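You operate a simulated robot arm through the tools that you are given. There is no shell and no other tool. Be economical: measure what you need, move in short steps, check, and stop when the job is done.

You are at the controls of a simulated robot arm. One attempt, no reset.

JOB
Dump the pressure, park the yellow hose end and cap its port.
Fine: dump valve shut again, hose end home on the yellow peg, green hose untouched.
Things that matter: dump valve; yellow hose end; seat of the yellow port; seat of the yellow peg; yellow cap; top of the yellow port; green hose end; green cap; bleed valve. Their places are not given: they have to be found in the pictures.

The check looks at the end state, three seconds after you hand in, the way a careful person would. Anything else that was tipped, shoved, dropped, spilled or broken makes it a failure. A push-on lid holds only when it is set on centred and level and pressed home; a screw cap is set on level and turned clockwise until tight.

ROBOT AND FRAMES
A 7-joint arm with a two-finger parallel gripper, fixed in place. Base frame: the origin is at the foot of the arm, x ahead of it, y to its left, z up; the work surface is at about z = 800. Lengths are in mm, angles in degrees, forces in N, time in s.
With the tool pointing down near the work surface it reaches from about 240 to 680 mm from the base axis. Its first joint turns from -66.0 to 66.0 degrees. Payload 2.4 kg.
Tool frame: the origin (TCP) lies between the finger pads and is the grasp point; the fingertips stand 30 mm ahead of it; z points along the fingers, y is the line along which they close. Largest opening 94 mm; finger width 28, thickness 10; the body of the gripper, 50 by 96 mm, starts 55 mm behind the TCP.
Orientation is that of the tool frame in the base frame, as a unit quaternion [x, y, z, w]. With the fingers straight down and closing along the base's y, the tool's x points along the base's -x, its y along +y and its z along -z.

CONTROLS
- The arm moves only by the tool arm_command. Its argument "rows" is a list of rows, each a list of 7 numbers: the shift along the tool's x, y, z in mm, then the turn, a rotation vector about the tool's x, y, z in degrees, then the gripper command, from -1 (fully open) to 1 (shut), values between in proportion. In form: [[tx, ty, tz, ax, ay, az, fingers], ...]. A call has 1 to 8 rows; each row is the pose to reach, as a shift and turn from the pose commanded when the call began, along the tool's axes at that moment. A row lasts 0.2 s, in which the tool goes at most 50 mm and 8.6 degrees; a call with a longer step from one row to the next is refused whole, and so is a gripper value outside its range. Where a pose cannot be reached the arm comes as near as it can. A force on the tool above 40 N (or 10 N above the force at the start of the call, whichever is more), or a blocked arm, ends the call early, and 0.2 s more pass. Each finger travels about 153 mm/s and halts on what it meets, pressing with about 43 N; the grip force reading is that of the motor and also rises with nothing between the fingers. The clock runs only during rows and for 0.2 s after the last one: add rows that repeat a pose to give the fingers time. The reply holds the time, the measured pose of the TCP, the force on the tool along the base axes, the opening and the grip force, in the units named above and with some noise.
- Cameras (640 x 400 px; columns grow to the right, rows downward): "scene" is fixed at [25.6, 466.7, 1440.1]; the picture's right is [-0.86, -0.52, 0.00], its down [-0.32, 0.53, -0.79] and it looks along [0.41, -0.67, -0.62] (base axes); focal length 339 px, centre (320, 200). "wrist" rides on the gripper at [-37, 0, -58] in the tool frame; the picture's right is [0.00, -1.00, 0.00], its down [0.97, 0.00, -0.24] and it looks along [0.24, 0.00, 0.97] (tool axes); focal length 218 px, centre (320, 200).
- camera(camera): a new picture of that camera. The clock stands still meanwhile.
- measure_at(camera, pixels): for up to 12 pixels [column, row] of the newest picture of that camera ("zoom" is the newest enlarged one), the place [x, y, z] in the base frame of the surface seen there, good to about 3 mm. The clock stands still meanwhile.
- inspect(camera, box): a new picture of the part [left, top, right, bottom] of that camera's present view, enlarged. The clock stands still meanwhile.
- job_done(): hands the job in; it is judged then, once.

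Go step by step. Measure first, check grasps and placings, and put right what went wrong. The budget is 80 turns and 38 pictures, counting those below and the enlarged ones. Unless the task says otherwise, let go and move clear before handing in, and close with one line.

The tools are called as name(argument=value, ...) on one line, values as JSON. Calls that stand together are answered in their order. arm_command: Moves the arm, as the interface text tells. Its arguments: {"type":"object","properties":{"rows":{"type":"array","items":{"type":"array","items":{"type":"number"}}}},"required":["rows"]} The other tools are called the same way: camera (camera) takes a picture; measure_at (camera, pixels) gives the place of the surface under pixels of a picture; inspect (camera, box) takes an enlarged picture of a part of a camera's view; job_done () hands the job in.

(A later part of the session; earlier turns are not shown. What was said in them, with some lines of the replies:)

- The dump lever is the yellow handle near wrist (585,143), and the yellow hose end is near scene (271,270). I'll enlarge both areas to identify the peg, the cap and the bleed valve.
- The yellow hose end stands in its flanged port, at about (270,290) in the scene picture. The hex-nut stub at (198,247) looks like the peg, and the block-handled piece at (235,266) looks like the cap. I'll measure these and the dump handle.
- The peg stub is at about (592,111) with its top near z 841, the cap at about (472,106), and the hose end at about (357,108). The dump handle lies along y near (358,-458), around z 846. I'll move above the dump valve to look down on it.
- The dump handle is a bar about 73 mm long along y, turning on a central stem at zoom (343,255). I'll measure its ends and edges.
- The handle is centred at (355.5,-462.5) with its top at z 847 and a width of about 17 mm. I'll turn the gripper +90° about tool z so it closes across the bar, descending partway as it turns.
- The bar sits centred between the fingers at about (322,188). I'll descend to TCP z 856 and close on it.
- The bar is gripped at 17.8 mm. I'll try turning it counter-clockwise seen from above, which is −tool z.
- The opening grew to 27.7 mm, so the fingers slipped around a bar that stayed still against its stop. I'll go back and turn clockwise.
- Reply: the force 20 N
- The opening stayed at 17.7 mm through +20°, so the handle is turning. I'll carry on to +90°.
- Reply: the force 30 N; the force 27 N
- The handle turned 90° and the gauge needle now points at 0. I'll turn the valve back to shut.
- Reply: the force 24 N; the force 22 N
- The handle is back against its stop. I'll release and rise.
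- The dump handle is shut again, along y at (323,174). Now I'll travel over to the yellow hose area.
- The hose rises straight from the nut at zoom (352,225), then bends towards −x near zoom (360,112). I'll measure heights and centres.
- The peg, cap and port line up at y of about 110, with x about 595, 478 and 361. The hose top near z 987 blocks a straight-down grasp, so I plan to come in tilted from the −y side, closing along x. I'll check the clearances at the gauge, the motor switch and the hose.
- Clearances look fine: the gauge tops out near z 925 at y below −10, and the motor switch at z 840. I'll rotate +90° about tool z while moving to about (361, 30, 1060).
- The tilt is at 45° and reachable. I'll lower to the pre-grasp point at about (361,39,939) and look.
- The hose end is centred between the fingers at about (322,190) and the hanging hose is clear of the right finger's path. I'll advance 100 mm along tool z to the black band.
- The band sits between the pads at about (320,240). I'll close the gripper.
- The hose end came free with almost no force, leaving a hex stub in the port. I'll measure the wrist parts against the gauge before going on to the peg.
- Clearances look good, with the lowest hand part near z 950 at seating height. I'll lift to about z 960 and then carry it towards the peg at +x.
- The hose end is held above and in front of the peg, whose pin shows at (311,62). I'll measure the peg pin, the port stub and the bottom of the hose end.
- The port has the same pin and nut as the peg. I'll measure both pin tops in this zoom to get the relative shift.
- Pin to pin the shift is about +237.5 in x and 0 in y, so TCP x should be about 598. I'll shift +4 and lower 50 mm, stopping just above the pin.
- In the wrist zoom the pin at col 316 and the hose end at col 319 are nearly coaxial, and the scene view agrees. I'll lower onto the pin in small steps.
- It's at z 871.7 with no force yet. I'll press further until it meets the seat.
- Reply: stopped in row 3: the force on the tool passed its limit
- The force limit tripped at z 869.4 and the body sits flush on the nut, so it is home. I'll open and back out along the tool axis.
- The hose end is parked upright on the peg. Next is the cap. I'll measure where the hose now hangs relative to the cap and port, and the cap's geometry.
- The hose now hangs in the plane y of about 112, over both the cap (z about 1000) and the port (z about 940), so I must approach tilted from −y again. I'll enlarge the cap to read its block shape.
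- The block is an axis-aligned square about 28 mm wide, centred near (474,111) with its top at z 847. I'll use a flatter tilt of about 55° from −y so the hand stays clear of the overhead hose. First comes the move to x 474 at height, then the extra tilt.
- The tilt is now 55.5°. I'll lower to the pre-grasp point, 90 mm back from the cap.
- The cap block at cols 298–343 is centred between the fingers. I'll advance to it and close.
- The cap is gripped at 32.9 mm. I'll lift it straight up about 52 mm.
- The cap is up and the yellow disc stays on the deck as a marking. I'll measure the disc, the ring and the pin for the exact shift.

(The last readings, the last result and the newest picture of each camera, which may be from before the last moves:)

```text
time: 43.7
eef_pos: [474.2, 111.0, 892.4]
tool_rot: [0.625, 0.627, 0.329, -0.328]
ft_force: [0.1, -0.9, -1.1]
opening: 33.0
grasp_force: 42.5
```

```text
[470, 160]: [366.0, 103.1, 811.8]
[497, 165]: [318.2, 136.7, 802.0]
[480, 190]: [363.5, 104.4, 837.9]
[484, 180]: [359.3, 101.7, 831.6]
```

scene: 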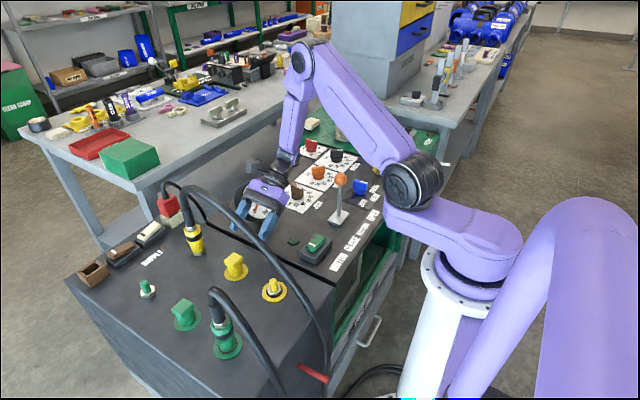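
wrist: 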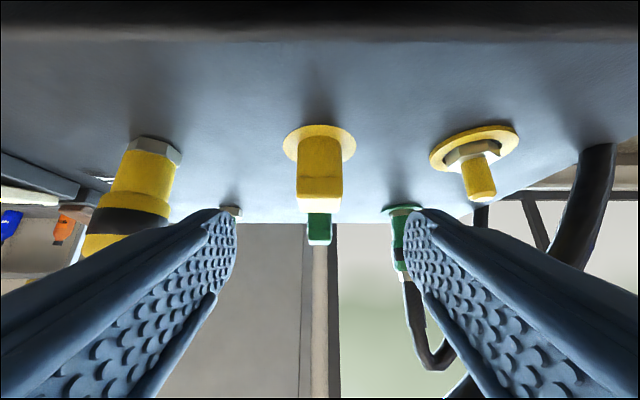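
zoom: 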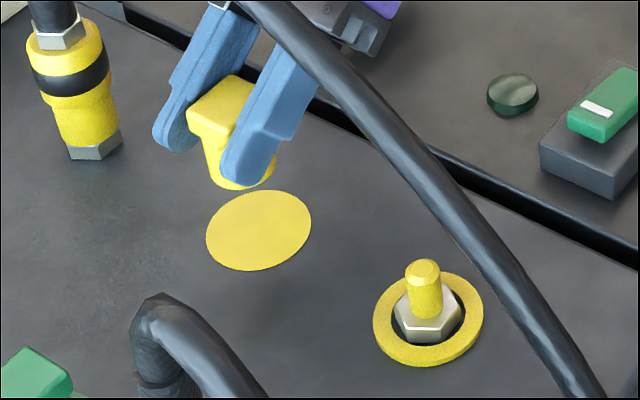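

The disc centre is about (474.5,110.8) and the port centre about (360.7,110.8), so the shift is −113.8 in x. I'll move over the port.

arm_command(rows=[[0, -25, 0, 0, 0, 0, 0.9], [0, -50, 0, 0, 0, 0, 0.9], [0, -75, 0, 0, 0, 0, 0.9], [0, -100, 0, 0, 0, 0, 0.9], [0, -113.8, 0, 0, 0, 0, 0.9], [0, -113.8, 0, 0, 0, 0, 0.9]])

inspect(camera="wrist", box=[220, 40, 420, 240])

inspect(camera="scene", box=[210, 230, 330, 320])

```text
time: 45.1
eef_pos: [360.5, 111.3, 892.0]
tool_rot: [0.625, 0.627, 0.329, -0.329]
ft_force: [0.1, 0.7, -0.3]
opening: 33.1
grasp_force: 42.9
```

```text
2.00 times, centred on (320, 140) of wrist
```

zoom: 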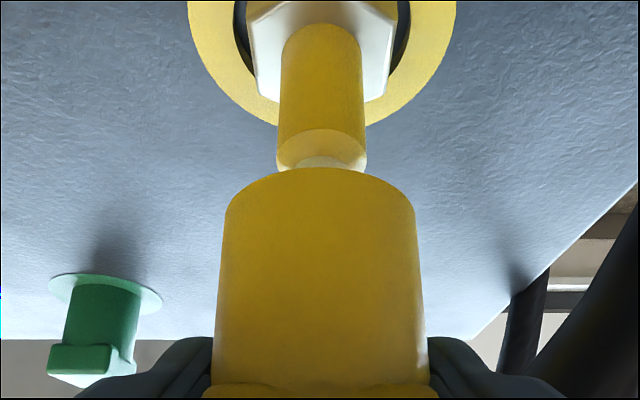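

```text
4.44 times, centred on (270, 275) of scene
```

zoom: 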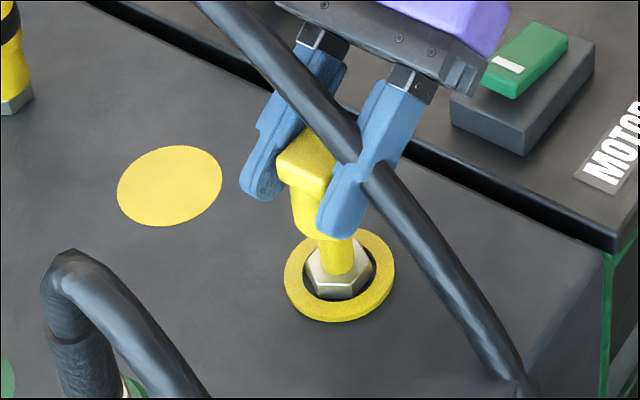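

The pin (zoom col 321) and the cap (col 320) are aligned in x, and the scene view shows them in line. I'll lower the cap in steps.

arm_command(rows=[[-5, 0, 3.4, 0, 0, 0, 0.9], [-10, 0, 6.9, 0, 0, 0, 0.9], [-15, 0, 10.3, 0, 0, 0, 0.9], [-20, 0, 13.7, 0, 0, 0, 0.9], [-25, 0, 17.2, 0, 0, 0, 0.9], [-29.5, 0, 20.3, 0, 0, 0, 0.9]])

```text
time: 46.5
eef_pos: [361.0, 111.5, 856.8]
tool_rot: [0.625, 0.627, 0.329, -0.329]
ft_force: [-0.6, -0.3, -0.2]
opening: 32.9
grasp_force: 42.7
```

The cap is 13 mm or so down over the pin with no force. I'll press on until it seats.

arm_command(rows=[[-2, 0, 1.4, 0, 0, 0, 0.9], [-4, 0, 2.8, 0, 0, 0, 0.9], [-6, 0, 4.1, 0, 0, 0, 0.9], [-8, 0, 5.5, 0, 0, 0, 0.9], [-10, 0, 6.9, 0, 0, 0, 0.9], [-12, 0, 8.2, 0, 0, 0, 0.9], [-13, 0, 8.9, 0, 0, 0, 0.9]])

inspect(camera="scene", box=[210, 230, 330, 320])

```text
time: 47.3
eef_pos: [360.1, 111.4, 851.9]
tool_rot: [0.625, 0.624, 0.334, -0.33]
ft_force: [-0.2, -1.7, 7.1]
opening: 32.9
grasp_force: 42.9
stopped in row 3: the force on the tool passed its limit (the readings are from after the stop); the commanded pose is now the measured one
```

```text
4.44 times, centred on (270, 275) of scene
```

zoom: 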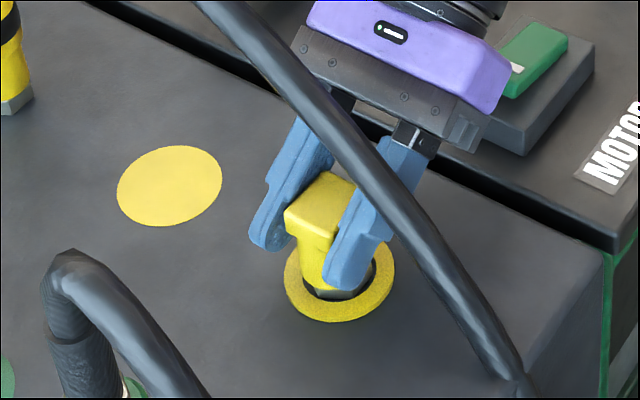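

The force limit tripped at z 851.9, which matches the cap skirt resting on the nut. I'll press once more to make sure it's home, then open.

arm_command(rows=[[-1.5, 0, 1, 0, 0, 0, 0.9], [-3, 0, 2, 0, 0, 0, 0.9], [-3, 0, 2, 0, 0, 0, 0.9]])

arm_command(rows=[[0, 0, 0, 0, 0, 0, -0.5], [0, 0, 0, 0, 0, 0, -0.5], [0, 0, 0, 0, 0, 0, -0.5]])

arm_command(rows=[[0, 0, -20, 0, 0, 0, -0.5], [0, 0, -45, 0, 0, 0, -0.5], [0, 0, -70, 0, 0, 0, -0.5], [0, 0, -95, 0, 0, 0, -0.5], [0, 0, -120, 0, 0, 0, -0.5], [25, 0, -145, 0, 0, 0, -0.5]])

camera(camera="scene")

inspect(camera="scene", box=[170, 170, 330, 320])

```text
time: 47.8
eef_pos: [361.1, 112.0, 853.3]
tool_rot: [0.623, 0.623, 0.337, -0.331]
ft_force: [-1.4, -1.2, 8.4]
opening: 32.7
grasp_force: 42.7
stopped in row 2: the force on the tool passed its limit (the readings are from after the stop); the commanded pose is now the measured one
```

```text
time: 48.6
eef_pos: [360.7, 112.7, 852.5]
tool_rot: [0.625, 0.623, 0.336, -0.33]
ft_force: [0.2, 0.0, 0.3]
opening: 70.5
grasp_force: 0.3
```

```text
time: 50.0
eef_pos: [360.2, 5.6, 954.0]
tool_rot: [0.624, 0.623, 0.336, -0.331]
ft_force: [0.4, -0.9, -0.1]
opening: 70.5
grasp_force: 0.0
```

```text
2 pictures are left
```

scene: 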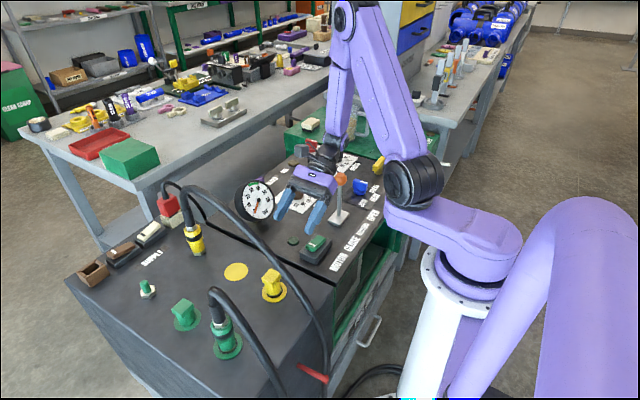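

```text
2.67 times, centred on (250, 245) of scene
```

zoom: 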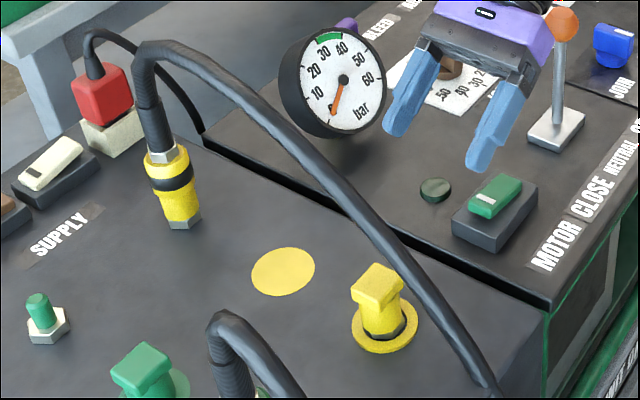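

The cap sits in the port ring and the hose end is on the peg. I'll check that the cap top is level and at the right height.

measure_at(camera="zoom", pixels=[[378, 268], [357, 287], [378, 299], [398, 282], [377, 283], [160, 155], [180, 222]])

arm_command(rows=[[20, 0, -20, 0, 0, 0, -0.5], [40, 0, -40, 0, 0, 0, -0.5], [60, 0, -60, 0, 0, 0, -0.5]])

```text
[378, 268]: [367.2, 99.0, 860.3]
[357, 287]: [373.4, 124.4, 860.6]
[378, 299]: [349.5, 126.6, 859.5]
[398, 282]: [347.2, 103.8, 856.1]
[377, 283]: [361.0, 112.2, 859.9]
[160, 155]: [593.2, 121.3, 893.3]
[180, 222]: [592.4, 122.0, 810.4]
```

```text
time: 50.8
eef_pos: [358.7, -11.6, 1037.6]
tool_rot: [0.624, 0.622, 0.337, -0.331]
ft_force: [-1.1, -0.3, 0.4]
opening: 70.3
grasp_force: 0.1
```

The cap top is level at about z 860, which matches the skirt resting on the port nut. The hose end is seated, the dump valve is shut, the gauge reads 0 and the arm is clear, so I'm handing in.

job_done()

```text
The job is handed in.
```

I dumped the pressure to 0 bar and shut the dump valve again. The yellow hose end is home on its peg, the yellow port is capped, and the green hose was not touched.
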